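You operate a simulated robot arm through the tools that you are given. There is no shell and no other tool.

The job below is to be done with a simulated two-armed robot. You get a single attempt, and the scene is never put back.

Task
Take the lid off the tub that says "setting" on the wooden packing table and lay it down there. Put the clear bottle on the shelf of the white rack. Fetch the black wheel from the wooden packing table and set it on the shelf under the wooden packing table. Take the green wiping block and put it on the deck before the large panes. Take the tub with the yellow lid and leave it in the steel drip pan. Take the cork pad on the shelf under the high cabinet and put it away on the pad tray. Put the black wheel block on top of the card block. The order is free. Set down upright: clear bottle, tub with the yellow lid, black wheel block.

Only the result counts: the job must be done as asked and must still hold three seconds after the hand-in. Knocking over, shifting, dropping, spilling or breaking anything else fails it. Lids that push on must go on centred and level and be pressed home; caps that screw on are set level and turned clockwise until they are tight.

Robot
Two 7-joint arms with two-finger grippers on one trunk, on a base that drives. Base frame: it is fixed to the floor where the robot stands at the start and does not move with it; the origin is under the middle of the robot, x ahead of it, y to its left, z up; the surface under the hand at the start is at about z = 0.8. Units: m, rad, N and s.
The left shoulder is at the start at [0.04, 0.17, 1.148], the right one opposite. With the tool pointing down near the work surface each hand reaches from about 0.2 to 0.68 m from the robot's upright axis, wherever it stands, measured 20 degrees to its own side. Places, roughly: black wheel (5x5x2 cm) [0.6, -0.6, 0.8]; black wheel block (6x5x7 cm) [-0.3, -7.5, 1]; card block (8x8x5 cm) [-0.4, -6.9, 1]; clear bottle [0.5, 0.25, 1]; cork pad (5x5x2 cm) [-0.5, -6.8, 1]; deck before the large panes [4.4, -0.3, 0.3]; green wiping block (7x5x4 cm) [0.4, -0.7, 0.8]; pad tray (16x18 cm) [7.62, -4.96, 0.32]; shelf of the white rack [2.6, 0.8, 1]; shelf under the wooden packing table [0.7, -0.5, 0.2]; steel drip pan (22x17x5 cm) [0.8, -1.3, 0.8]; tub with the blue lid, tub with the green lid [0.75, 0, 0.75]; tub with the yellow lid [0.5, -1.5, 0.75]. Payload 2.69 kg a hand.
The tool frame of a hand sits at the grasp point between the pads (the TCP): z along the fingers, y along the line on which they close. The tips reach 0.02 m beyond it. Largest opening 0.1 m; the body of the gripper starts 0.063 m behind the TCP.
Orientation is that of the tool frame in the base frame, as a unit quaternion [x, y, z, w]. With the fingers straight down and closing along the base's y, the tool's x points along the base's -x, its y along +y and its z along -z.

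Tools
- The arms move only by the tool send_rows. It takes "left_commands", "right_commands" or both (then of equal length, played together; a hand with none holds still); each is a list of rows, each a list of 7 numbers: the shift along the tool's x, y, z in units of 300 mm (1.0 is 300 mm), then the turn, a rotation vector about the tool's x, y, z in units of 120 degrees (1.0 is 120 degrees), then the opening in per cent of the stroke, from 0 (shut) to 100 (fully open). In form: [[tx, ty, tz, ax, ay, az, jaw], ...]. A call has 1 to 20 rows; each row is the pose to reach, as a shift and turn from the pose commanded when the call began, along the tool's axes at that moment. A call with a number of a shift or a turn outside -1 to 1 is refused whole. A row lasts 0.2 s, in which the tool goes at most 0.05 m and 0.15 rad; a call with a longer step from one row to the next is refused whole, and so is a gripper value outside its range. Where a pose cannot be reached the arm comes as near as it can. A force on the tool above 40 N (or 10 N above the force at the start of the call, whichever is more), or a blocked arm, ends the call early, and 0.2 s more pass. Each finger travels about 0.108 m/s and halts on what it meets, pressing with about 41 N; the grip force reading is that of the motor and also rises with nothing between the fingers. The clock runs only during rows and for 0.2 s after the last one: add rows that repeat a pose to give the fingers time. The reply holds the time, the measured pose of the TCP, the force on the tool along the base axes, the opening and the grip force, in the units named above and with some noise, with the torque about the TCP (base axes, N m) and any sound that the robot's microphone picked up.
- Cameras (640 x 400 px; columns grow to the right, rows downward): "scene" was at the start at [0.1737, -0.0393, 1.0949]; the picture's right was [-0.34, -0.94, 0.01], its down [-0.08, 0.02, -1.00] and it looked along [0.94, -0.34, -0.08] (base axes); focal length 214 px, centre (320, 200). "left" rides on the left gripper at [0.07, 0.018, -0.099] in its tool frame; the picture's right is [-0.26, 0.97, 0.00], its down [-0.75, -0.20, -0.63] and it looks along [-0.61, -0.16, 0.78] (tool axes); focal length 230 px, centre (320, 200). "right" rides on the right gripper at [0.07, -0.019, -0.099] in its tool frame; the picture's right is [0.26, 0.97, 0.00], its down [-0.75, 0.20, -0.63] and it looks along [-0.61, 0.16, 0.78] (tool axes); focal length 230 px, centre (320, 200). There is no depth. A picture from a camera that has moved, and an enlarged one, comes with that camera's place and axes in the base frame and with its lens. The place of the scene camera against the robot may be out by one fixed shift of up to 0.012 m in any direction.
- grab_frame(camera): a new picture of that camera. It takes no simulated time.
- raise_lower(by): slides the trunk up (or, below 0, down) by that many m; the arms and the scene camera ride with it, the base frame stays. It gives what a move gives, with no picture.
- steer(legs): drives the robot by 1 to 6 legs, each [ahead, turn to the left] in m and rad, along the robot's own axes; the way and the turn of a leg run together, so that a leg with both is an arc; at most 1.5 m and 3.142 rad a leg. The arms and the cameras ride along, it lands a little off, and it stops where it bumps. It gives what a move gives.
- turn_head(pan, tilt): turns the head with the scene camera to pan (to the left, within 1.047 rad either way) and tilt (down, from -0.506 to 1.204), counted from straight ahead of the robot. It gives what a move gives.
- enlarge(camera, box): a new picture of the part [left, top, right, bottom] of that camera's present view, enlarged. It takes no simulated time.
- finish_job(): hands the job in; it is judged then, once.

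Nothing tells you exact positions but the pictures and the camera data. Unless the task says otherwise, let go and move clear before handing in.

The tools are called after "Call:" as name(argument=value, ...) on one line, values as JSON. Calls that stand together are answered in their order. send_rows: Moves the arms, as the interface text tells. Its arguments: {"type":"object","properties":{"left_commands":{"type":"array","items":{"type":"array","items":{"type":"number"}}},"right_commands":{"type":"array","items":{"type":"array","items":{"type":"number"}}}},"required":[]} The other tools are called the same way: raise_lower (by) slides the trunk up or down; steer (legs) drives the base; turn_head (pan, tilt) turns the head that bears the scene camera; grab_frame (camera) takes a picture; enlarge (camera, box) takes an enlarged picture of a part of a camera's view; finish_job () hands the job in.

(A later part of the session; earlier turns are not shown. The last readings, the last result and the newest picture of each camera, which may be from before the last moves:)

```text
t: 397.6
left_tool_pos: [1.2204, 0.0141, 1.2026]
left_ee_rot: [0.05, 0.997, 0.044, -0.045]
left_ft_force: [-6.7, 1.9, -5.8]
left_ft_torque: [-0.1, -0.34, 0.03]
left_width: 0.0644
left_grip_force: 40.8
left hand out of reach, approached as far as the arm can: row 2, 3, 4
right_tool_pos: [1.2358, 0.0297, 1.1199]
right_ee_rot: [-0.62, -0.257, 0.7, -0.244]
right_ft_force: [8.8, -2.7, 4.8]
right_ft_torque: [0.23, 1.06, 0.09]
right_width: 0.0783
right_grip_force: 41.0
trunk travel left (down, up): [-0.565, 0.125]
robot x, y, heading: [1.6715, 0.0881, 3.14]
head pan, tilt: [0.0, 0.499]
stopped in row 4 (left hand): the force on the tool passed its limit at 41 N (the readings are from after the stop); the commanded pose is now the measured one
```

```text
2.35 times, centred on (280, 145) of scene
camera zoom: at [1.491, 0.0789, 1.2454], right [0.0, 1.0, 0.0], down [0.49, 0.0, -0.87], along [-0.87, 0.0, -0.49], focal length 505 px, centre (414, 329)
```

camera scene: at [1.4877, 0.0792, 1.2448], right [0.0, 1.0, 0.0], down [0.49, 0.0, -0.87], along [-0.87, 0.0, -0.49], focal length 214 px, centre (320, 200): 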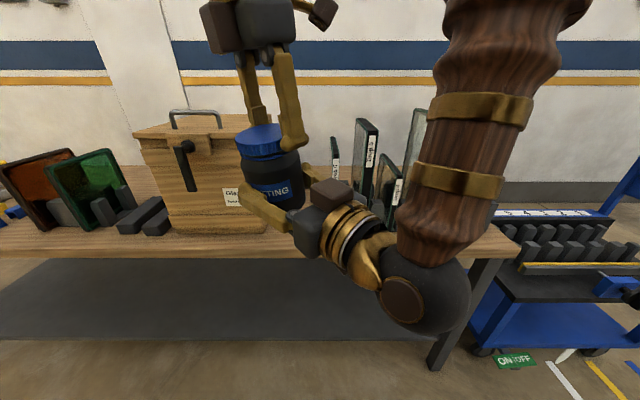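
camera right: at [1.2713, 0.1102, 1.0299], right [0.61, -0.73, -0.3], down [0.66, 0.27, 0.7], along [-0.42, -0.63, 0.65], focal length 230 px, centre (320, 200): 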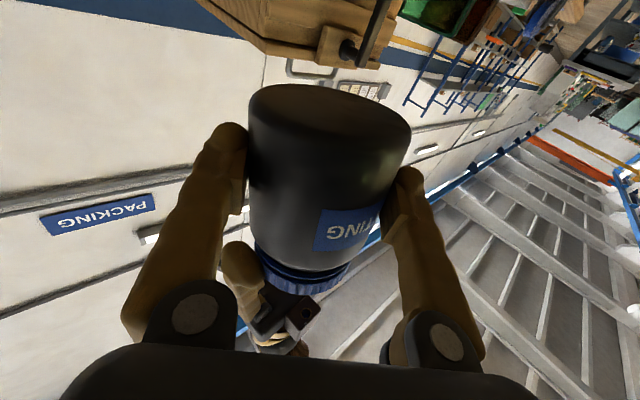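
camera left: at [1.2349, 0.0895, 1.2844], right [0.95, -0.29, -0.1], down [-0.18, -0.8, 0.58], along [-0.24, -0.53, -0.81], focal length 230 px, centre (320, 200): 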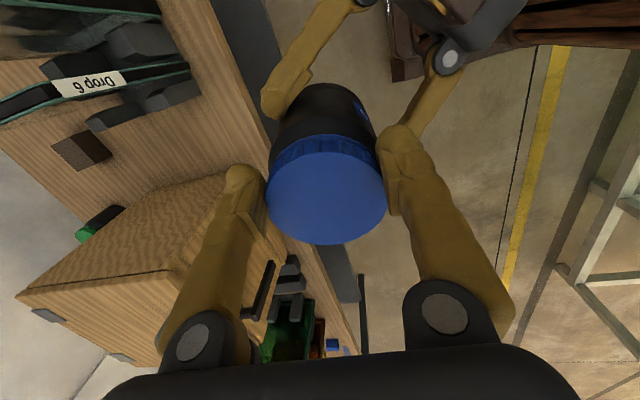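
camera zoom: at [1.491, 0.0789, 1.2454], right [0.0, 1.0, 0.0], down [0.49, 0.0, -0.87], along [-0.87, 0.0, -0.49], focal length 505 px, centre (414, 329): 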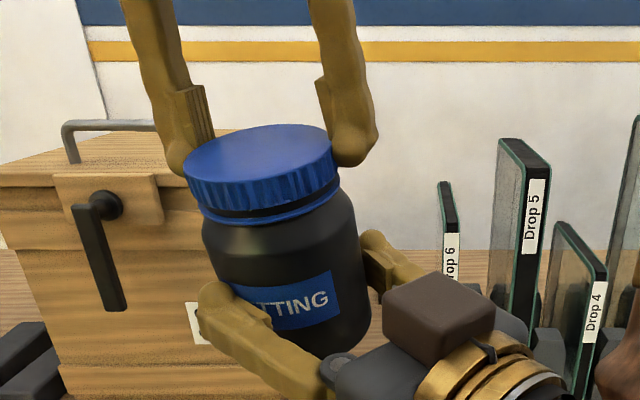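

Still engaged; I need another turn. Release the lid with the left hand, lift clear, and rotate the hand back clockwise for a fresh grip.

Call:
send_rows(left_commands=[[0, 0, 0, 0, 0, 0, 75], [0, 0, 0, 0, 0, 0, 90], [0, 0, 0, 0, 0, 0, 100], [0, 0, -0.1, 0, 0, 0, 100], [0, 0, -0.2, 0, 0, 0, 100], [0, 0, -0.3, 0, 0, 0, 100], [0, 0, -0.3, 0, 0, 0, 100]])

Call:
grab_frame(camera="scene")

Call:
grab_frame(camera="right")

```text
t: 399.2
left_tool_pos: [1.2248, 0.0054, 1.29]
left_ee_rot: [0.049, 0.997, 0.044, -0.042]
left_ft_force: [-0.1, 0.0, -0.3]
left_ft_torque: [0.02, -0.02, -0.04]
left_width: 0.1
left_grip_force: 0.1
right_tool_pos: [1.2298, 0.0323, 1.1159]
right_ee_rot: [-0.623, -0.254, 0.699, -0.242]
right_ft_force: [-0.5, -0.2, -2.6]
right_ft_torque: [0.04, -0.03, 0.04]
right_width: 0.0781
right_grip_force: 40.8
trunk travel left (down, up): [-0.565, 0.125]
robot x, y, heading: [1.672, 0.0855, 3.135]
head pan, tilt: [0.0, 0.499]
```

```text
taken
camera scene: at [1.4872, 0.0791, 1.2447], right [0.0, 1.0, 0.0], down [0.49, 0.0, -0.87], along [-0.87, 0.0, -0.49], focal length 214 px, centre (320, 200)
```

scene: 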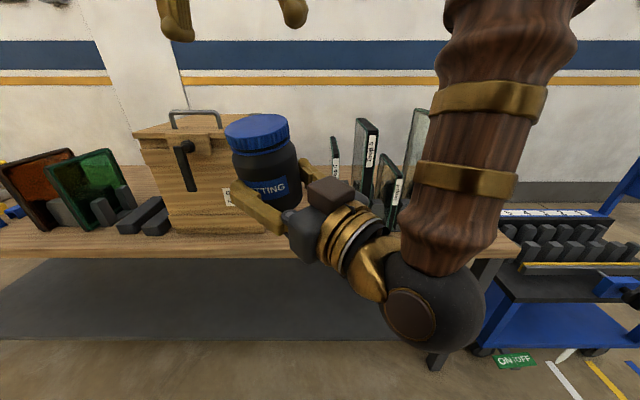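

```text
taken
camera right: at [1.2837, 0.11, 1.039], right [0.61, -0.73, -0.31], down [0.68, 0.28, 0.67], along [-0.41, -0.62, 0.67], focal length 230 px, centre (320, 200)
```

right: 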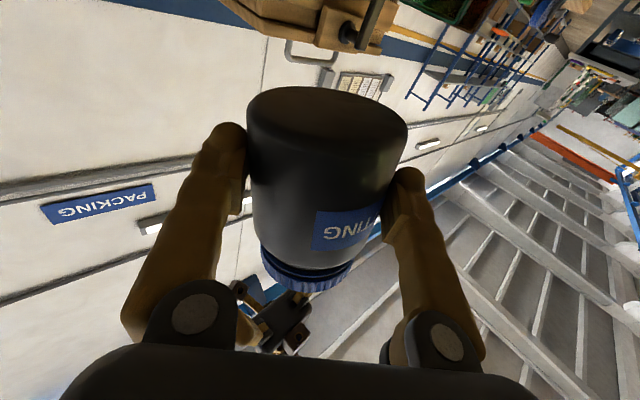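

Call:
enlarge(camera="scene", box=[210, 100, 310, 210])

Call:
enlarge(camera="right", box=[230, 170, 400, 310])

```text
3.64 times, centred on (260, 155) of scene
camera zoom: at [1.4872, 0.0791, 1.2447], right [0.0, 1.0, 0.0], down [0.49, 0.0, -0.87], along [-0.87, 0.0, -0.49], focal length 780 px, centre (538, 364)
```

zoom: 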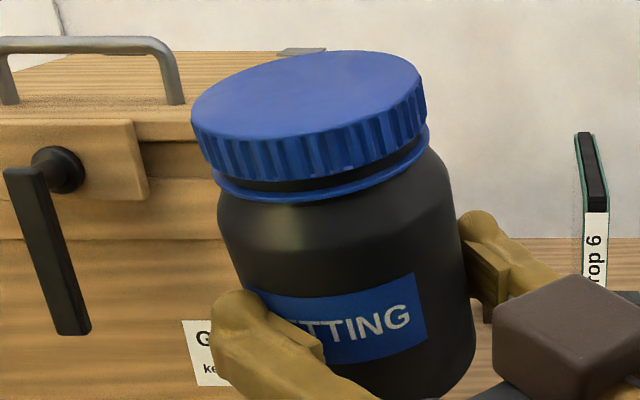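

```text
2.86 times, centred on (315, 240) of right
camera zoom: at [1.2837, 0.11, 1.039], right [0.61, -0.73, -0.31], down [0.68, 0.28, 0.67], along [-0.41, -0.62, 0.67], focal length 657 px, centre (334, 86)
```

zoom: 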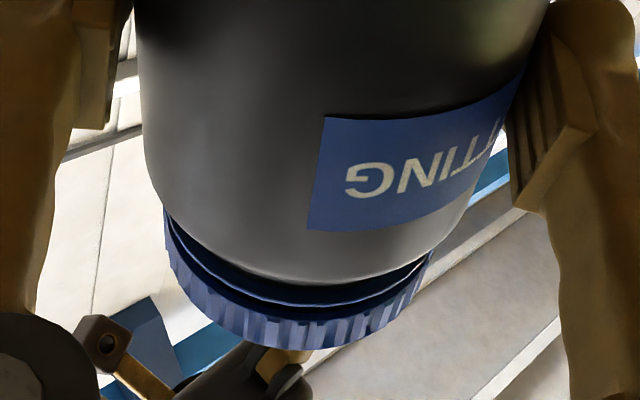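

I'll rotate the left hand back clockwise (in the air) for a second bite.

Call:
send_rows(left_commands=[[0, 0, 0, 0, 0, 0.07, 100], [0, 0, 0, 0, 0, 0.14, 100], [0, 0, 0, 0, 0, 0.21, 100], [0, 0, 0, 0, 0, 0.28, 100], [0, 0, 0, 0, 0, 0.35, 100], [0, 0, 0, 0, 0, 0.42, 100], [0, 0, 0, 0, 0, 0.49, 100], [0, 0, 0, 0, 0, 0.56, 100], [0, 0, 0, 0, 0, 0.63, 100], [0, 0, 0, 0, 0, 0.7, 100], [0, 0, 0, 0, 0, 0.77, 100], [0, 0, 0, 0, 0, 0.84, 100], [0, 0, 0, 0, 0, 0.91, 100], [0, 0, 0, 0, 0, 0.98, 100], [0, 0, 0, 0, 0, 0.98, 100]])

Call:
send_rows(left_commands=[[0, 0, 0, 0, 0, 0.07, 100], [0, 0, 0, 0, 0, 0.14, 100], [0, 0, 0, 0, 0, 0.21, 100], [0, 0, 0, 0, 0, 0.28, 100], [0, 0, 0, 0, 0, 0.35, 100], [0, 0, 0, 0, 0, 0.42, 100], [0, 0, 0, 0, 0, 0.49, 100], [0, 0, 0, 0, 0, 0.56, 100], [0, 0, 0, 0, 0, 0.63, 100], [0, 0, 0, 0, 0, 0.7, 100], [0, 0, 0, 0, 0, 0.77, 100], [0, 0, 0, 0, 0, 0.84, 100], [0, 0, 0, 0, 0, 0.91, 100], [0, 0, 0, 0, 0, 0.98, 100], [0, 0, 0, 0, 0, 0.98, 100]])

Call:
grab_frame(camera="left")

Call:
grab_frame(camera="scene")

```text
t: 402.4
left_tool_pos: [1.2242, 0.0054, 1.291]
left_ee_rot: [0.879, 0.473, -0.013, -0.059]
left_ft_force: [0.9, 0.5, -0.1]
left_ft_torque: [0.03, 0.01, 0.01]
left_width: 0.0999
left_grip_force: 0.0
right_tool_pos: [1.2307, 0.0329, 1.1178]
right_ee_rot: [-0.622, -0.255, 0.7, -0.242]
right_ft_force: [-0.1, 0.3, -1.7]
right_ft_torque: [0.04, -0.02, 0.0]
right_width: 0.0779
right_grip_force: 41.0
trunk travel left (down, up): [-0.565, 0.125]
robot x, y, heading: [1.672, 0.0859, 3.139]
head pan, tilt: [0.0, 0.499]
```

```text
t: 405.6
left_tool_pos: [1.2235, 0.0056, 1.2903]
left_ee_rot: [0.86, -0.506, -0.058, -0.02]
left_ft_force: [1.0, -0.3, 0.4]
left_ft_torque: [-0.03, -0.05, 0.02]
left_width: 0.1001
left_grip_force: 0.0
right_tool_pos: [1.2299, 0.0325, 1.1161]
right_ee_rot: [-0.622, -0.255, 0.7, -0.243]
right_ft_force: [0.0, 0.3, -2.4]
right_ft_torque: [0.06, -0.01, 0.01]
right_width: 0.0773
right_grip_force: 41.1
trunk travel left (down, up): [-0.565, 0.125]
robot x, y, heading: [1.6788, 0.0892, 3.144]
head pan, tilt: [0.0, 0.499]
```

```text
taken
camera left: at [1.2489, -0.0734, 1.3799], right [-0.97, -0.25, 0.05], down [-0.14, 0.69, 0.71], along [-0.21, 0.68, -0.7], focal length 230 px, centre (320, 200)
```

left: 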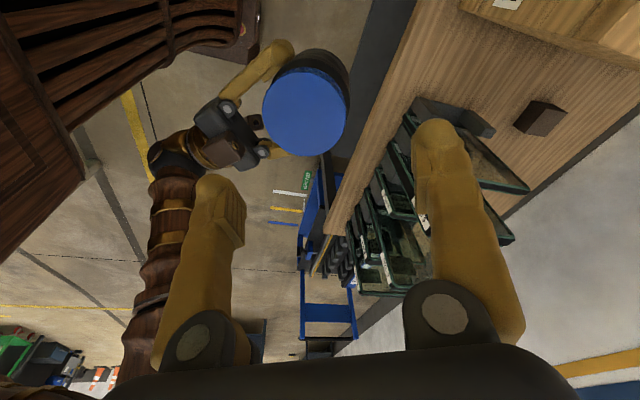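

```text
taken
camera scene: at [1.4877, 0.0793, 1.2448], right [0.0, 1.0, 0.0], down [0.49, 0.0, -0.87], along [-0.87, 0.0, -0.49], focal length 214 px, centre (320, 200)
```

scene: 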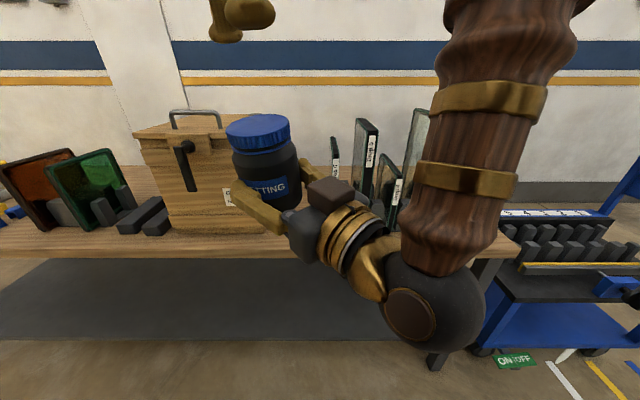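

Re-level the tub with the right hand, and bring the left hand above the lid again.

Call:
send_rows(left_commands=[[-0.025, 0.026, 0.037, 0.0023, 0.0115, 0, 100], [-0.051, 0.053, 0.075, 0.0047, 0.023, 0, 100], [-0.077, 0.079, 0.112, 0.007, 0.0344, 0, 100], [-0.102, 0.106, 0.15, 0.0094, 0.046, 0, 100], [-0.128, 0.132, 0.187, 0.0117, 0.0574, 0, 100], [-0.128, 0.132, 0.187, 0.0117, 0.0574, 0, 100], [-0.128, 0.132, 0.187, 0.0117, 0.0574, 0, 100], [-0.128, 0.132, 0.187, 0.0117, 0.0574, 0, 100]], right_commands=[[0.029, -0.029, 0.029, 0.0037, 0.0087, 0.004, 0], [0.057, -0.057, 0.057, 0.0073, 0.0175, 0.008, 0], [0.086, -0.086, 0.086, 0.011, 0.026, 0.012, 0], [0.114, -0.114, 0.114, 0.0147, 0.035, 0.0163, 0], [0.143, -0.143, 0.143, 0.0183, 0.0437, 0.0204, 0], [0.143, -0.143, 0.143, 0.0183, 0.0437, 0.0204, 0], [0.143, -0.143, 0.143, 0.0183, 0.0437, 0.0204, 0], [0.143, -0.143, 0.143, 0.0183, 0.0437, 0.0204, 0]])

Call:
grab_frame(camera="left")

Call:
grab_frame(camera="scene")

```text
t: 407.4
left_tool_pos: [1.1656, 0.0261, 1.2411]
left_ee_rot: [0.862, -0.506, 0.0, 0.0]
left_ft_force: [0.1, 0.1, 0.2]
left_ft_torque: [-0.03, -0.02, 0.0]
left_width: 0.1001
left_grip_force: 0.2
right_tool_pos: [1.1676, 0.0357, 1.0818]
right_ee_rot: [-0.664, -0.239, 0.67, -0.233]
right_ft_force: [-0.2, 0.6, -1.0]
right_ft_torque: [0.05, -0.02, 0.01]
right_width: 0.0774
right_grip_force: 40.6
trunk travel left (down, up): [-0.565, 0.125]
robot x, y, heading: [1.6668, 0.088, 3.139]
head pan, tilt: [0.0, 0.499]
```

```text
taken
camera left: at [1.1837, -0.044, 1.3389], right [-0.97, -0.25, 0.0], down [-0.19, 0.75, 0.63], along [-0.15, 0.61, -0.78], focal length 230 px, centre (320, 200)
```

left: 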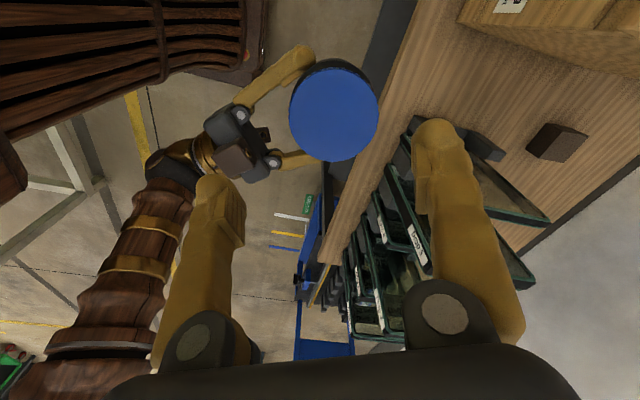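

```text
taken
camera scene: at [1.4877, 0.0791, 1.2449], right [0.0, 1.0, 0.0], down [0.49, 0.0, -0.87], along [-0.87, 0.0, -0.49], focal length 214 px, centre (320, 200)
```

scene: 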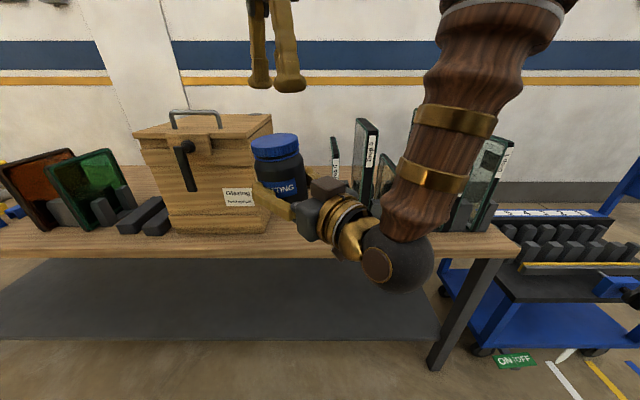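

Call:
send_rows(left_commands=[[0.015, 0.02, 0.05, 0, 0, 0, 100], [0.031, 0.04, 0.1, 0, 0, 0, 100], [0.031, 0.04, 0.15, 0, 0, 0, 100], [0.031, 0.04, 0.15, 0, 0, 0, 100], [0.031, 0.04, 0.15, 0, 0, 0, 100], [0.031, 0.04, 0.15, 0, 0, 0, 100]])

Call:
grab_frame(camera="left")

```text
t: 408.8
left_tool_pos: [1.1595, 0.011, 1.1955]
left_ee_rot: [0.862, -0.506, 0.001, -0.002]
left_ft_force: [0.1, -0.1, -0.3]
left_ft_torque: [0.0, 0.0, 0.01]
left_width: 0.1001
left_grip_force: 0.0
right_tool_pos: [1.1668, 0.0357, 1.0813]
right_ee_rot: [-0.663, -0.239, 0.67, -0.233]
right_ft_force: [-0.3, 0.0, -1.9]
right_ft_torque: [0.01, -0.02, 0.0]
right_width: 0.0775
right_grip_force: 41.1
trunk travel left (down, up): [-0.565, 0.125]
robot x, y, heading: [1.6695, 0.0877, 3.143]
head pan, tilt: [0.0, 0.499]
```

```text
taken
camera left: at [1.178, -0.0592, 1.2938], right [-0.97, -0.25, 0.0], down [-0.19, 0.75, 0.63], along [-0.15, 0.61, -0.78], focal length 230 px, centre (320, 200)
```

left: 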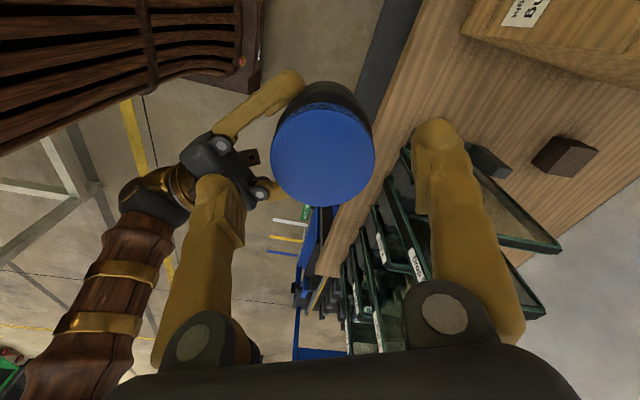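

Perfectly centred. Descend and grip the lid again.

Call:
send_rows(left_commands=[[0, 0, 0.05, 0, 0, 0, 100], [0, 0, 0.1, 0, 0, 0, 100], [0, 0, 0.148, 0, 0, 0, 100], [0, 0, 0.148, 0, 0, 0, 100], [0, 0, 0.148, 0, 0, 0, 80], [0, 0, 0.148, 0, 0, 0, 65], [0, 0, 0.148, 0, 0, 0, 30], [0, 0, 0.148, 0, 0, 0, 0], [0, 0, 0.148, 0, 0, 0, 0]])

```text
t: 410.8
left_tool_pos: [1.1594, 0.0107, 1.1501]
left_ee_rot: [0.862, -0.506, 0.0, -0.001]
left_ft_force: [5.0, 3.3, 0.5]
left_ft_torque: [0.03, -0.32, 0.09]
left_width: 0.0676
left_grip_force: 40.8
right_tool_pos: [1.1661, 0.0359, 1.0809]
right_ee_rot: [-0.663, -0.238, 0.67, -0.232]
right_ft_force: [-4.5, -1.2, -3.0]
right_ft_torque: [0.15, -0.07, -0.14]
right_width: 0.077
right_grip_force: 41.4
trunk travel left (down, up): [-0.565, 0.125]
robot x, y, heading: [1.6736, 0.0854, 3.135]
head pan, tilt: [0.0, 0.499]
```

Low strain now. First test a straight vertical pull (in case it is a push-on lid).

Call:
send_rows(left_commands=[[0, 0, -0.01, 0, 0, 0, 0], [0, 0, -0.02, 0, 0, 0, 0], [0, 0, -0.027, 0, 0, 0, 0], [0, 0, -0.027, 0, 0, 0, 0]])

Call:
send_rows(left_commands=[[0, 0, -0.005, 0, 0, 0, 0], [0, 0, -0.008, 0, 0, 0, 0], [0, 0, -0.008, 0, 0, 0, 0]])

```text
t: 411.7
left_tool_pos: [1.1816, 0.0104, 1.166]
left_ee_rot: [0.862, -0.506, -0.006, 0.007]
left_ft_force: [-3.4, -2.5, -7.4]
left_ft_torque: [-0.14, 0.01, -0.01]
left_width: 0.0667
left_grip_force: 41.0
right_tool_pos: [1.1864, 0.034, 1.0964]
right_ee_rot: [-0.651, -0.241, 0.681, -0.234]
right_ft_force: [5.3, 2.9, 5.9]
right_ft_torque: [-0.2, 0.31, 0.05]
right_width: 0.077
right_grip_force: 40.5
trunk travel left (down, up): [-0.565, 0.125]
robot x, y, heading: [1.6691, 0.0901, 3.14]
head pan, tilt: [0.0, 0.499]
stopped in row 4 (left hand): the force on the tool passed its limit at 42 N (the readings are from after the stop); the commanded pose is now the measured one
```

```text
t: 412.5
left_tool_pos: [1.178, 0.0104, 1.1664]
left_ee_rot: [0.862, -0.506, -0.005, 0.005]
left_ft_force: [-16.5, -2.7, -29.0]
left_ft_torque: [-0.6, 0.17, 0.21]
left_width: 0.0663
left_grip_force: 41.2
right_tool_pos: [1.1812, 0.0338, 1.0947]
right_ee_rot: [-0.65, -0.24, 0.683, -0.233]
right_ft_force: [16.7, 2.2, 26.6]
right_ft_torque: [-0.3, 1.08, 0.24]
right_width: 0.0768
right_grip_force: 40.7
trunk travel left (down, up): [-0.565, 0.125]
robot x, y, heading: [1.6718, 0.0894, 3.138]
head pan, tilt: [0.0, 0.499]
```

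A 42 N pull doesn't free it, so it is a screw lid. Relax and unscrew further (counter-clockwise).

Call:
send_rows(left_commands=[[-0.0065, 0.0116, 0.02, 0, 0, 0, 0], [-0.0065, 0.0116, 0.02, 0, 0, -0.04, 0], [-0.0065, 0.0116, 0.02, 0, 0, -0.08, 0], [-0.0065, 0.0116, 0.02, 0, 0, -0.12, 0], [-0.0065, 0.0116, 0.02, 0, 0, -0.16, 0], [-0.0065, 0.0116, 0.02, 0, 0, -0.2, 0], [-0.0065, 0.0116, 0.02, 0, 0, -0.2, 0]])

Call:
send_rows(left_commands=[[0, 0, 0, 0, 0, -0.04, 0], [0, 0, 0, 0, 0, -0.08, 0], [0, 0, 0, 0, 0, -0.12, 0], [0, 0, 0, 0, 0, -0.16, 0], [0, 0, 0, 0, 0, -0.2, 0], [0, 0, 0, 0, 0, -0.2, 0]])

```text
t: 413.5
left_tool_pos: [1.1998, 0.0116, 1.1706]
left_ee_rot: [0.915, -0.403, -0.011, 0.006]
left_ft_force: [3.4, 1.6, 0.7]
left_ft_torque: [0.09, -0.03, 0.01]
left_width: 0.0659
left_grip_force: 41.1
right_tool_pos: [1.2022, 0.0362, 1.1014]
right_ee_rot: [-0.649, -0.243, 0.685, -0.227]
right_ft_force: [-3.1, -1.8, -2.5]
right_ft_torque: [0.12, -0.15, -0.13]
right_width: 0.0763
right_grip_force: 41.5
trunk travel left (down, up): [-0.565, 0.125]
robot x, y, heading: [1.6707, 0.0892, 3.138]
head pan, tilt: [0.0, 0.499]
stopped in row 5 (right hand): the force on the tool passed its limit at 44 N (the readings are from after the stop); the commanded pose is now the measured one
```

```text
t: 414.5
left_tool_pos: [1.2227, 0.0145, 1.178]
left_ee_rot: [0.966, -0.257, -0.017, 0.005]
left_ft_force: [4.1, 3.8, 0.6]
left_ft_torque: [0.12, -0.2, -0.1]
left_width: 0.0665
left_grip_force: 40.7
right_tool_pos: [1.2189, 0.0355, 1.1096]
right_ee_rot: [-0.644, -0.246, 0.689, -0.224]
right_ft_force: [-2.8, -3.4, -2.3]
right_ft_torque: [0.16, -0.01, -0.01]
right_width: 0.0761
right_grip_force: 40.5
trunk travel left (down, up): [-0.565, 0.125]
robot x, y, heading: [1.6699, 0.0854, 3.145]
head pan, tilt: [0.0, 0.499]
stopped in row 4 (right hand): the force on the tool passed its limit at 42 N (the readings are from after the stop); the commanded pose is now the measured one
```

Progress is slow because the arms creep back at each stop. Shift both hands together forward/down to a better working spot, then continue unscrewing gently.

Call:
send_rows(left_commands=[[-0.043, 0.024, 0.027, 0, 0, 0, 0], [-0.085, 0.049, 0.054, 0, 0, 0, 0], [-0.128, 0.073, 0.08, 0, 0, 0, 0], [-0.17, 0.0974, 0.107, 0, 0, 0, 0], [-0.17, 0.0974, 0.107, 0, 0, 0, 0], [-0.17, 0.0974, 0.107, 0, 0, 0, 0]], right_commands=[[0.029, -0.03, 0.038, 0, 0, 0, 0], [0.057, -0.06, 0.075, 0, 0, 0, 0], [0.086, -0.09, 0.113, 0, 0, 0, 0], [0.114, -0.12, 0.15, 0, 0, 0, 0], [0.114, -0.12, 0.15, 0, 0, 0, 0], [0.114, -0.12, 0.15, 0, 0, 0, 0]])

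Call:
send_rows(left_commands=[[0, 0, 0, 0, 0, -0.03, 0], [0, 0, 0, 0, 0, -0.06, 0], [0, 0, 0, 0, 0, -0.09, 0], [0, 0, 0, 0, 0, -0.09, 0]])

```text
t: 415.9
left_tool_pos: [1.1579, 0.0138, 1.1453]
left_ee_rot: [0.966, -0.257, -0.014, 0.003]
left_ft_force: [6.4, 9.6, 8.1]
left_ft_torque: [0.83, -0.36, -0.19]
left_width: 0.0651
left_grip_force: 41.2
right_tool_pos: [1.155, 0.0356, 1.0761]
right_ee_rot: [-0.646, -0.245, 0.687, -0.224]
right_ft_force: [-6.9, -8.6, -11.4]
right_ft_torque: [0.02, -0.11, 0.02]
right_width: 0.0764
right_grip_force: 40.6
trunk travel left (down, up): [-0.565, 0.125]
robot x, y, heading: [1.6739, 0.0904, 3.145]
head pan, tilt: [0.0, 0.499]
```

```text
t: 416.9
left_tool_pos: [1.1572, 0.0165, 1.1448]
left_ee_rot: [0.986, -0.165, -0.014, 0.002]
left_ft_force: [20.6, 20.6, 11.4]
left_ft_torque: [0.97, -0.61, -0.38]
left_width: 0.0651
left_grip_force: 41.0
right_tool_pos: [1.1549, 0.0358, 1.0767]
right_ee_rot: [-0.645, -0.245, 0.689, -0.224]
right_ft_force: [-20.9, -19.4, -13.2]
right_ft_torque: [0.61, -0.74, 0.0]
right_width: 0.0762
right_grip_force: 41.2
trunk travel left (down, up): [-0.565, 0.125]
robot x, y, heading: [1.6642, 0.0876, 3.138]
head pan, tilt: [0.0, 0.499]
```

Call:
grab_frame(camera="left")

Call:
enlarge(camera="scene", box=[210, 60, 370, 230])

```text
taken
camera left: at [1.2206, -0.0243, 1.2414], right [-0.56, -0.83, 0.01], down [-0.63, 0.43, 0.65], along [-0.54, 0.35, -0.76], focal length 230 px, centre (320, 200)
```

left: 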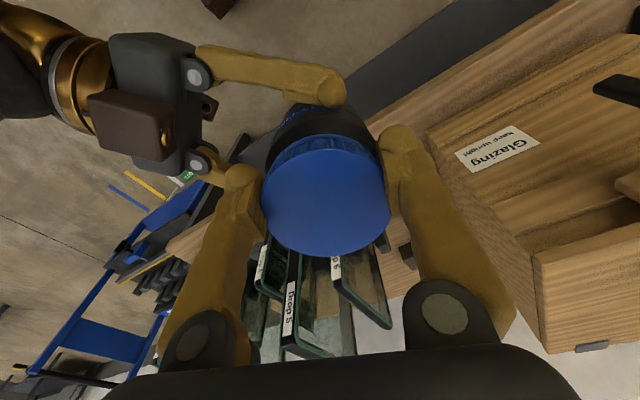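

```text
2.35 times, centred on (290, 145) of scene
camera zoom: at [1.4875, 0.0791, 1.2448], right [0.0, 1.0, 0.0], down [0.49, 0.0, -0.87], along [-0.87, 0.0, -0.49], focal length 505 px, centre (391, 329)
```

zoom: 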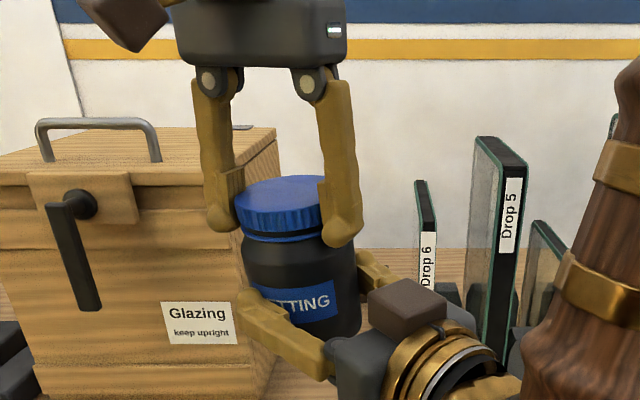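

Grip looks fine. Continue unscrewing with small relief shifts.

Call:
send_rows(left_commands=[[0, -0.02, -0.005, 0, 0, -0.03, 0], [0, -0.02, -0.005, 0, 0, -0.06, 0], [0, -0.02, -0.005, 0, 0, -0.09, 0], [0, -0.02, -0.005, 0, 0, -0.12, 0], [0, -0.02, -0.005, 0, 0, -0.15, 0]])

Call:
send_rows(left_commands=[[0, 0, 0, 0, 0, -0.03, 0], [0, 0, 0, 0, 0, -0.06, 0], [0, 0, 0, 0, 0, -0.09, 0], [0, 0, 0, 0, 0, -0.12, 0], [0, 0, 0, 0, 0, -0.15, 0]])

```text
t: 418.1
left_tool_pos: [1.1584, 0.0204, 1.1458]
left_ee_rot: [1.0, -0.008, -0.014, 0.001]
left_ft_force: [9.0, 8.4, -0.8]
left_ft_torque: [0.66, -0.43, -0.62]
left_width: 0.0655
left_grip_force: 41.3
right_tool_pos: [1.154, 0.0342, 1.0774]
right_ee_rot: [-0.644, -0.245, 0.689, -0.224]
right_ft_force: [-8.5, -7.9, -0.5]
right_ft_torque: [-0.06, -0.27, 0.43]
right_width: 0.076
right_grip_force: 41.0
trunk travel left (down, up): [-0.565, 0.125]
robot x, y, heading: [1.6715, 0.0883, 3.137]
head pan, tilt: [0.0, 0.499]
```

```text
t: 419.1
left_tool_pos: [1.18, 0.02, 1.1588]
left_ee_rot: [0.993, 0.112, -0.024, -0.011]
left_ft_force: [-7.0, -2.8, -8.8]
left_ft_torque: [0.34, 0.06, -0.03]
left_width: 0.0649
left_grip_force: 40.8
right_tool_pos: [1.176, 0.0329, 1.0909]
right_ee_rot: [-0.634, -0.248, 0.698, -0.224]
right_ft_force: [7.1, 2.7, 7.6]
right_ft_torque: [-0.57, 0.43, 0.04]
right_width: 0.0756
right_grip_force: 41.1
trunk travel left (down, up): [-0.565, 0.125]
robot x, y, heading: [1.6739, 0.0892, 3.144]
head pan, tilt: [0.0, 0.499]
stopped in row 4 (left hand): the force on the tool passed its limit at 41 N (the readings are from after the stop); the commanded pose is now the measured one
```

Call:
send_rows(left_commands=[[0, 0, 0, 0, 0, -0.03, 0], [0, 0, 0, 0, 0, -0.06, 0], [0, 0, 0, 0, 0, -0.09, 0], [0, 0, 0, 0, 0, -0.12, 0]])

Call:
send_rows(left_commands=[[0, 0, 0, 0, 0, -0.03, 0], [0, 0, 0, 0, 0, -0.06, 0], [0, 0, 0, 0, 0, -0.09, 0], [0, 0, 0, 0, 0, -0.12, 0]])

Call:
send_rows(left_commands=[[0, 0, 0, 0, 0, -0.03, 0], [0, 0, 0, 0, 0, -0.06, 0], [0, 0, 0, 0, 0, -0.09, 0], [0, 0, 0, 0, 0, -0.12, 0]])

```text
t: 420.1
left_tool_pos: [1.1978, 0.0203, 1.1701]
left_ee_rot: [0.971, 0.235, -0.027, -0.025]
left_ft_force: [-3.1, 1.5, -4.9]
left_ft_torque: [0.12, -0.04, -0.11]
left_width: 0.0647
left_grip_force: 41.1
right_tool_pos: [1.1933, 0.0293, 1.1017]
right_ee_rot: [-0.624, -0.252, 0.704, -0.226]
right_ft_force: [5.9, 1.1, 2.9]
right_ft_torque: [-0.17, 0.34, 0.03]
right_width: 0.0757
right_grip_force: 40.6
trunk travel left (down, up): [-0.565, 0.125]
robot x, y, heading: [1.6729, 0.0863, 3.142]
head pan, tilt: [0.0, 0.499]
stopped in row 4 (left hand): the force on the tool passed its limit at 41 N (the readings are from after the stop); the commanded pose is now the measured one
```

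```text
t: 421.1
left_tool_pos: [1.192, 0.0205, 1.1719]
left_ee_rot: [0.932, 0.36, -0.018, -0.036]
left_ft_force: [-2.3, 28.7, -3.0]
left_ft_torque: [0.15, -0.03, -0.54]
left_width: 0.0643
left_grip_force: 41.1
right_tool_pos: [1.1916, 0.0288, 1.0986]
right_ee_rot: [-0.626, -0.254, 0.701, -0.227]
right_ft_force: [2.2, -28.8, 1.5]
right_ft_torque: [1.95, 0.23, 0.51]
right_width: 0.0754
right_grip_force: 40.7
trunk travel left (down, up): [-0.565, 0.125]
robot x, y, heading: [1.6718, 0.0882, 3.145]
head pan, tilt: [0.0, 0.499]
```

```text
t: 422.1
left_tool_pos: [1.1885, 0.0165, 1.1776]
left_ee_rot: [0.875, 0.481, -0.013, -0.046]
left_ft_force: [-6.4, 22.3, -1.3]
left_ft_torque: [0.29, -0.07, -0.69]
left_width: 0.0648
left_grip_force: 41.5
right_tool_pos: [1.1898, 0.0315, 1.0976]
right_ee_rot: [-0.627, -0.252, 0.702, -0.225]
right_ft_force: [5.2, -22.1, -1.3]
right_ft_torque: [1.56, 0.47, 0.74]
right_width: 0.0772
right_grip_force: 41.1
trunk travel left (down, up): [-0.565, 0.125]
robot x, y, heading: [1.6724, 0.0865, 3.14]
head pan, tilt: [0.0, 0.499]
```

The left hand rose ~6 mm relative to the tub. Take a look.

Call:
enlarge(camera="scene", box=[200, 60, 360, 230])

Call:
grab_frame(camera="right")

```text
2.35 times, centred on (280, 145) of scene
camera zoom: at [1.4877, 0.0791, 1.2448], right [0.0, 1.0, 0.0], down [0.49, 0.0, -0.87], along [-0.87, 0.0, -0.49], focal length 505 px, centre (414, 329)
```

zoom: 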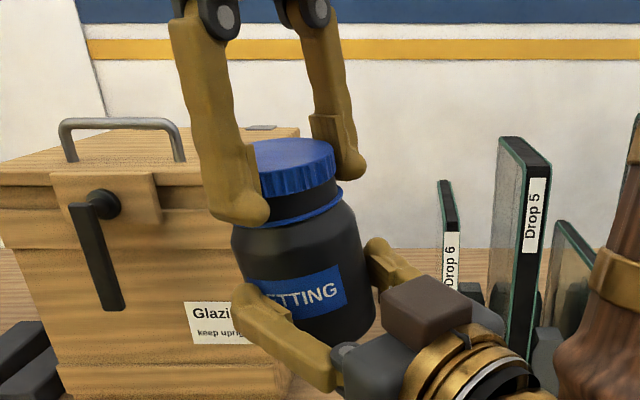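

```text
taken
camera right: at [1.2452, 0.1081, 1.0213], right [0.58, -0.75, -0.33], down [0.69, 0.25, 0.68], along [-0.42, -0.62, 0.66], focal length 230 px, centre (320, 200)
```

right: 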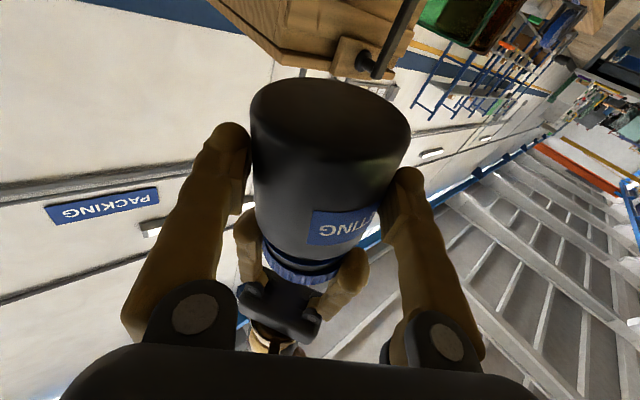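

The lid has come up off the thread: the neck is visible. Lift the lid away.

Call:
send_rows(left_commands=[[0.014, -0.01, -0.02, 0, 0, 0, 0], [0.0155, -0.017, -0.07, 0, 0, 0, 0], [0.016, -0.023, -0.13, 0, 0, 0, 0], [0.0167, -0.03, -0.197, 0, 0, 0, 0], [0.0167, -0.03, -0.197, 0, 0, 0, 0], [0.0167, -0.03, -0.197, 0, 0, 0, 0]])

Call:
grab_frame(camera="scene")

```text
t: 423.5
left_tool_pos: [1.1916, 0.0266, 1.2289]
left_ee_rot: [0.881, 0.471, -0.017, -0.031]
left_ft_force: [0.0, -0.4, 0.0]
left_ft_torque: [0.0, 0.0, -0.02]
left_width: 0.0638
left_grip_force: 40.4
right_tool_pos: [1.1892, 0.0303, 1.098]
right_ee_rot: [-0.627, -0.251, 0.703, -0.224]
right_ft_force: [0.3, -0.3, -2.2]
right_ft_torque: [0.03, -0.03, 0.01]
right_width: 0.0773
right_grip_force: 40.8
trunk travel left (down, up): [-0.565, 0.125]
robot x, y, heading: [1.6733, 0.0864, 3.14]
head pan, tilt: [0.0, 0.499]
```

```text
taken
camera scene: at [1.4878, 0.0792, 1.2449], right [0.0, 1.0, 0.0], down [0.49, 0.0, -0.87], along [-0.87, 0.0, -0.49], focal length 214 px, centre (320, 200)
```

scene: 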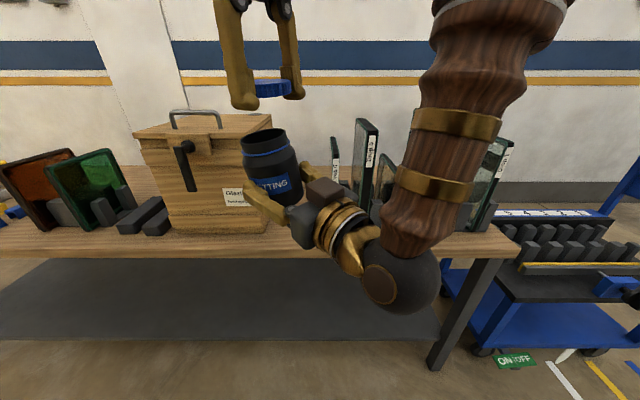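

The lid is off and in the left hand; the open tub is in the right. Re-level the tub and move it aside to the right and up, so the left hand can work.

Call:
send_rows(right_commands=[[-0.04, -0.02, -0.02, 0.004, 0.009, 0.004, 0], [-0.08, -0.05, -0.05, 0.008, 0.018, 0.008, 0], [-0.12, -0.08, -0.08, 0.012, 0.027, 0.012, 0], [-0.15, -0.11, -0.11, 0.016, 0.036, 0.016, 0], [-0.15, -0.14, -0.14, 0.018, 0.044, 0.02, 0], [-0.15, -0.16, -0.16, 0.018, 0.044, 0.02, 0], [-0.15, -0.16, -0.16, 0.018, 0.044, 0.02, 0], [-0.15, -0.16, -0.16, 0.018, 0.044, 0.02, 0]])

Call:
grab_frame(camera="scene")

```text
t: 425.3
left_tool_pos: [1.1908, 0.0263, 1.2269]
left_ee_rot: [0.881, 0.472, -0.017, -0.031]
left_ft_force: [0.3, -0.1, 0.3]
left_ft_torque: [0.03, 0.04, -0.01]
left_width: 0.0639
left_grip_force: 40.8
right_tool_pos: [1.2011, 0.0968, 1.1418]
right_ee_rot: [-0.668, -0.234, 0.673, -0.215]
right_ft_force: [-0.2, 0.8, -1.8]
right_ft_torque: [0.02, -0.02, -0.03]
right_width: 0.0766
right_grip_force: 41.6
trunk travel left (down, up): [-0.565, 0.125]
robot x, y, heading: [1.6695, 0.0854, 3.14]
head pan, tilt: [0.0, 0.499]
```

```text
taken
camera scene: at [1.4877, 0.0793, 1.2448], right [0.0, 1.0, 0.0], down [0.49, 0.0, -0.87], along [-0.87, 0.0, -0.49], focal length 214 px, centre (320, 200)
```

scene: 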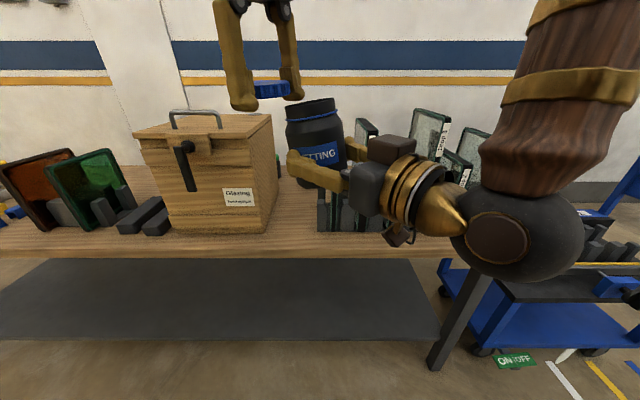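

Call:
enlarge(camera="scene", box=[270, 80, 370, 200])

Call:
grab_frame(camera="right")

Call:
grab_frame(camera="left")

```text
3.33 times, centred on (320, 140) of scene
camera zoom: at [1.4877, 0.0793, 1.2448], right [0.0, 1.0, 0.0], down [0.49, 0.0, -0.87], along [-0.87, 0.0, -0.49], focal length 715 px, centre (320, 400)
```

zoom: 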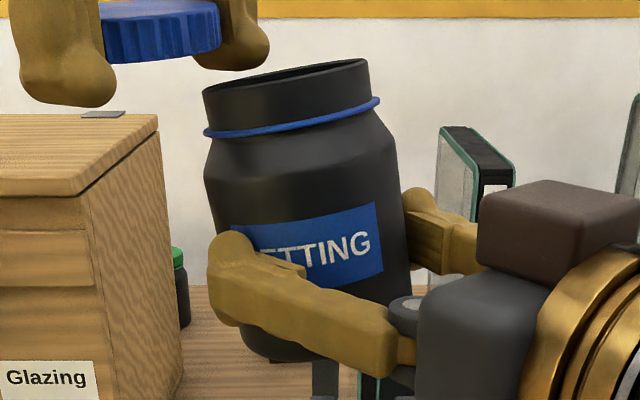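

```text
taken
camera right: at [1.2671, 0.1753, 1.0744], right [0.58, -0.76, -0.29], down [0.63, 0.2, 0.75], along [-0.51, -0.61, 0.6], focal length 230 px, centre (320, 200)
```

right: 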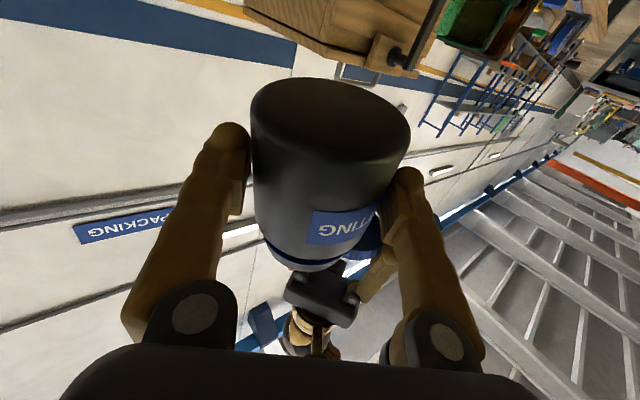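

```text
taken
camera left: at [1.2513, 0.0699, 1.3248], right [0.66, -0.75, -0.07], down [-0.55, -0.54, 0.64], along [-0.52, -0.39, -0.76], focal length 230 px, centre (320, 200)
```

left: 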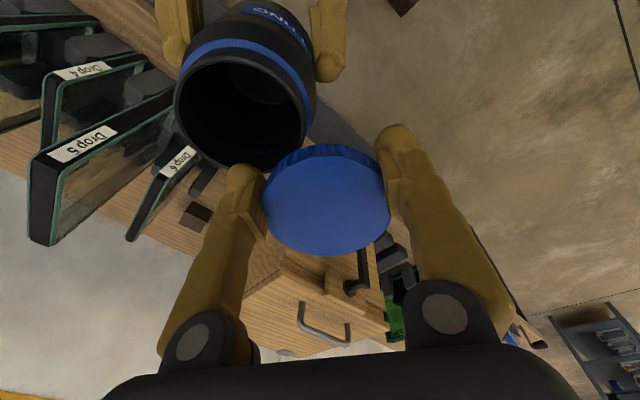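

The open tub leans about 11° toward -y; I'll rotate the right hand to make it upright.

Call:
send_rows(right_commands=[[0, 0, 0, 0.0005, -0.018, 0.024, 0], [0, 0, 0, 0.001, -0.036, 0.048, 0], [0, 0, 0, 0.0014, -0.0546, 0.0724, 0], [0, 0, 0, 0.0014, -0.0546, 0.0724, 0], [0, 0, 0, 0.0014, -0.0546, 0.0724, 0]])

Call:
enlarge(camera="scene", box=[270, 80, 370, 200])

Call:
grab_frame(camera="left")

```text
t: 426.5
left_tool_pos: [1.1908, 0.0254, 1.2283]
left_ee_rot: [0.881, 0.471, -0.017, -0.031]
left_ft_force: [-3.3, -1.8, 1.9]
left_ft_torque: [0.05, 0.07, 0.16]
left_width: 0.0641
left_grip_force: 40.9
right_tool_pos: [1.2008, 0.0984, 1.1418]
right_ee_rot: [-0.645, -0.169, 0.692, -0.277]
right_ft_force: [1.6, 1.4, -4.3]
right_ft_torque: [-0.06, 0.06, -0.03]
right_width: 0.0767
right_grip_force: 41.2
trunk travel left (down, up): [-0.565, 0.125]
robot x, y, heading: [1.6722, 0.0871, 3.139]
head pan, tilt: [0.0, 0.499]
```

```text
3.33 times, centred on (320, 140) of scene
camera zoom: at [1.4876, 0.0793, 1.2448], right [0.0, 1.0, 0.0], down [0.49, 0.0, -0.87], along [-0.87, 0.0, -0.49], focal length 715 px, centre (320, 400)
```

zoom: 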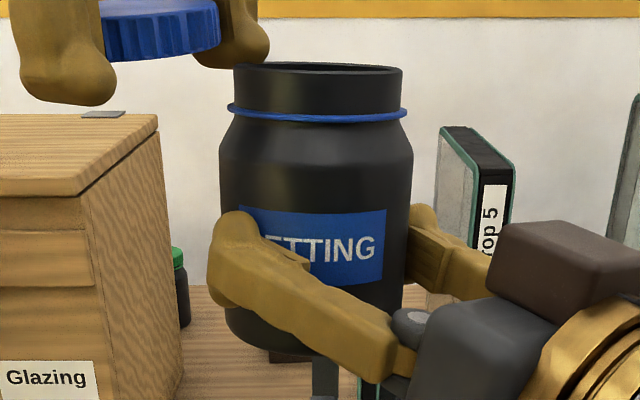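

```text
taken
camera left: at [1.2512, 0.07, 1.3252], right [0.66, -0.75, -0.07], down [-0.55, -0.54, 0.64], along [-0.52, -0.39, -0.76], focal length 230 px, centre (320, 200)
```

left: 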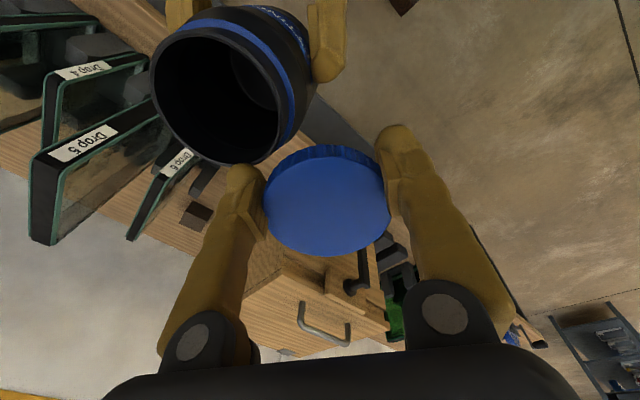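

The tub is upright now. Raise the trunk, turn the left hand (with the lid) back to straight, and move it a bit left.

Call:
raise_lower(by=0.1)

Call:
send_rows(left_commands=[[0, 0, -0.05, 0, 0, 0, 0], [-0.08, 0.05, -0.08, 0.002, 0.006, 0.06, 0], [-0.12, 0.08, -0.08, 0.003, 0.01, 0.13, 0], [-0.14, 0.09, -0.08, 0.004, 0.014, 0.2, 0], [-0.14, 0.09, -0.08, 0.005, 0.018, 0.27, 0], [-0.14, 0.09, -0.08, 0.006, 0.022, 0.34, 0], [-0.14, 0.09, -0.08, 0.006, 0.026, 0.41, 0], [-0.14, 0.09, -0.08, 0.006, 0.03, 0.468, 0], [-0.14, 0.09, -0.08, 0.006, 0.03, 0.468, 0]])

Call:
grab_frame(camera="scene")

```text
t: 427.8
left_tool_pos: [1.1912, 0.0257, 1.3284]
left_ee_rot: [0.881, 0.472, -0.016, -0.031]
left_ft_force: [-5.9, -5.4, 2.8]
left_ft_torque: [0.0, 0.19, 0.34]
left_width: 0.0642
left_grip_force: 41.4
right_tool_pos: [1.2016, 0.0993, 1.242]
right_ee_rot: [-0.645, -0.169, 0.692, -0.278]
right_ft_force: [6.2, 6.4, -5.2]
right_ft_torque: [-0.28, 0.33, 0.04]
right_width: 0.0768
right_grip_force: 40.3
trunk travel left (down, up): [-0.665, 0.025]
robot x, y, heading: [1.6702, 0.0886, 3.136]
head pan, tilt: [0.0, 0.499]
```

```text
t: 429.8
left_tool_pos: [1.1921, -0.0235, 1.3484]
left_ee_rot: [0.999, -0.002, -0.005, -0.037]
left_ft_force: [-0.5, 0.2, -0.4]
left_ft_torque: [-0.02, 0.03, 0.0]
left_width: 0.0641
left_grip_force: 41.5
right_tool_pos: [1.2008, 0.0984, 1.2429]
right_ee_rot: [-0.645, -0.171, 0.691, -0.277]
right_ft_force: [-0.1, -0.1, -1.5]
right_ft_torque: [0.03, -0.02, -0.01]
right_width: 0.0764
right_grip_force: 40.5
trunk travel left (down, up): [-0.665, 0.025]
robot x, y, heading: [1.6721, 0.0835, 3.143]
head pan, tilt: [0.0, 0.499]
```

```text
taken
camera scene: at [1.486, 0.0792, 1.3448], right [0.0, 1.0, 0.0], down [0.49, 0.0, -0.87], along [-0.87, 0.0, -0.49], focal length 214 px, centre (320, 200)
```

scene: 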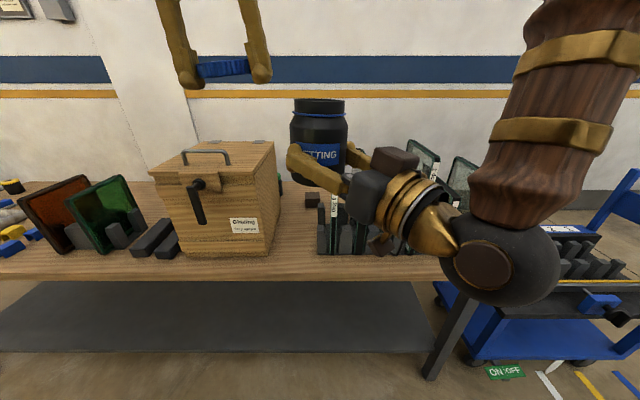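

Drive forward 0.3 m toward the table.

Call:
steer(legs=[[0.29, 0]])

Call:
grab_frame(camera="left")

Call:
grab_frame(camera="scene")

```text
t: 431.9
left_tool_pos: [0.8961, -0.0229, 1.3478]
left_ee_rot: [0.999, -0.002, -0.004, -0.038]
left_ft_force: [-0.8, 0.3, 0.5]
left_ft_torque: [0.02, -0.04, 0.02]
left_width: 0.0637
left_grip_force: 41.4
right_tool_pos: [0.9057, 0.0992, 1.2426]
right_ee_rot: [-0.645, -0.169, 0.692, -0.276]
right_ft_force: [-1.1, 0.7, -1.9]
right_ft_torque: [0.04, -0.04, 0.01]
right_width: 0.0765
right_grip_force: 40.8
trunk travel left (down, up): [-0.665, 0.025]
robot x, y, heading: [1.3791, 0.0889, 3.139]
head pan, tilt: [0.0, 0.499]
```

```text
taken
camera left: at [0.9671, -0.049, 1.445], right [-0.26, -0.96, -0.07], down [-0.74, 0.15, 0.65], along [-0.61, 0.22, -0.76], focal length 230 px, centre (320, 200)
```

left: 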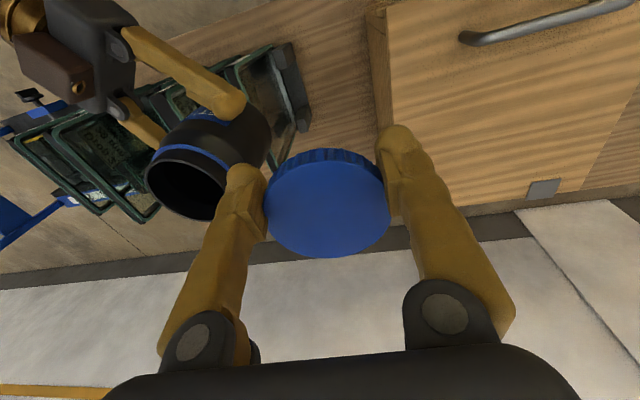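

```text
taken
camera scene: at [1.1908, 0.0799, 1.3447], right [0.0, 1.0, 0.0], down [0.49, 0.0, -0.87], along [-0.87, 0.0, -0.49], focal length 214 px, centre (320, 200)
```

scene: 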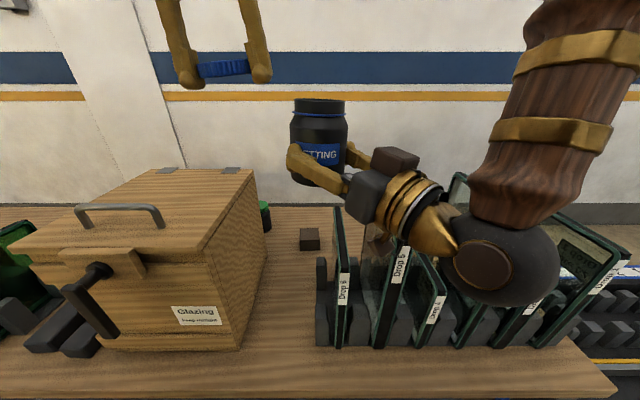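

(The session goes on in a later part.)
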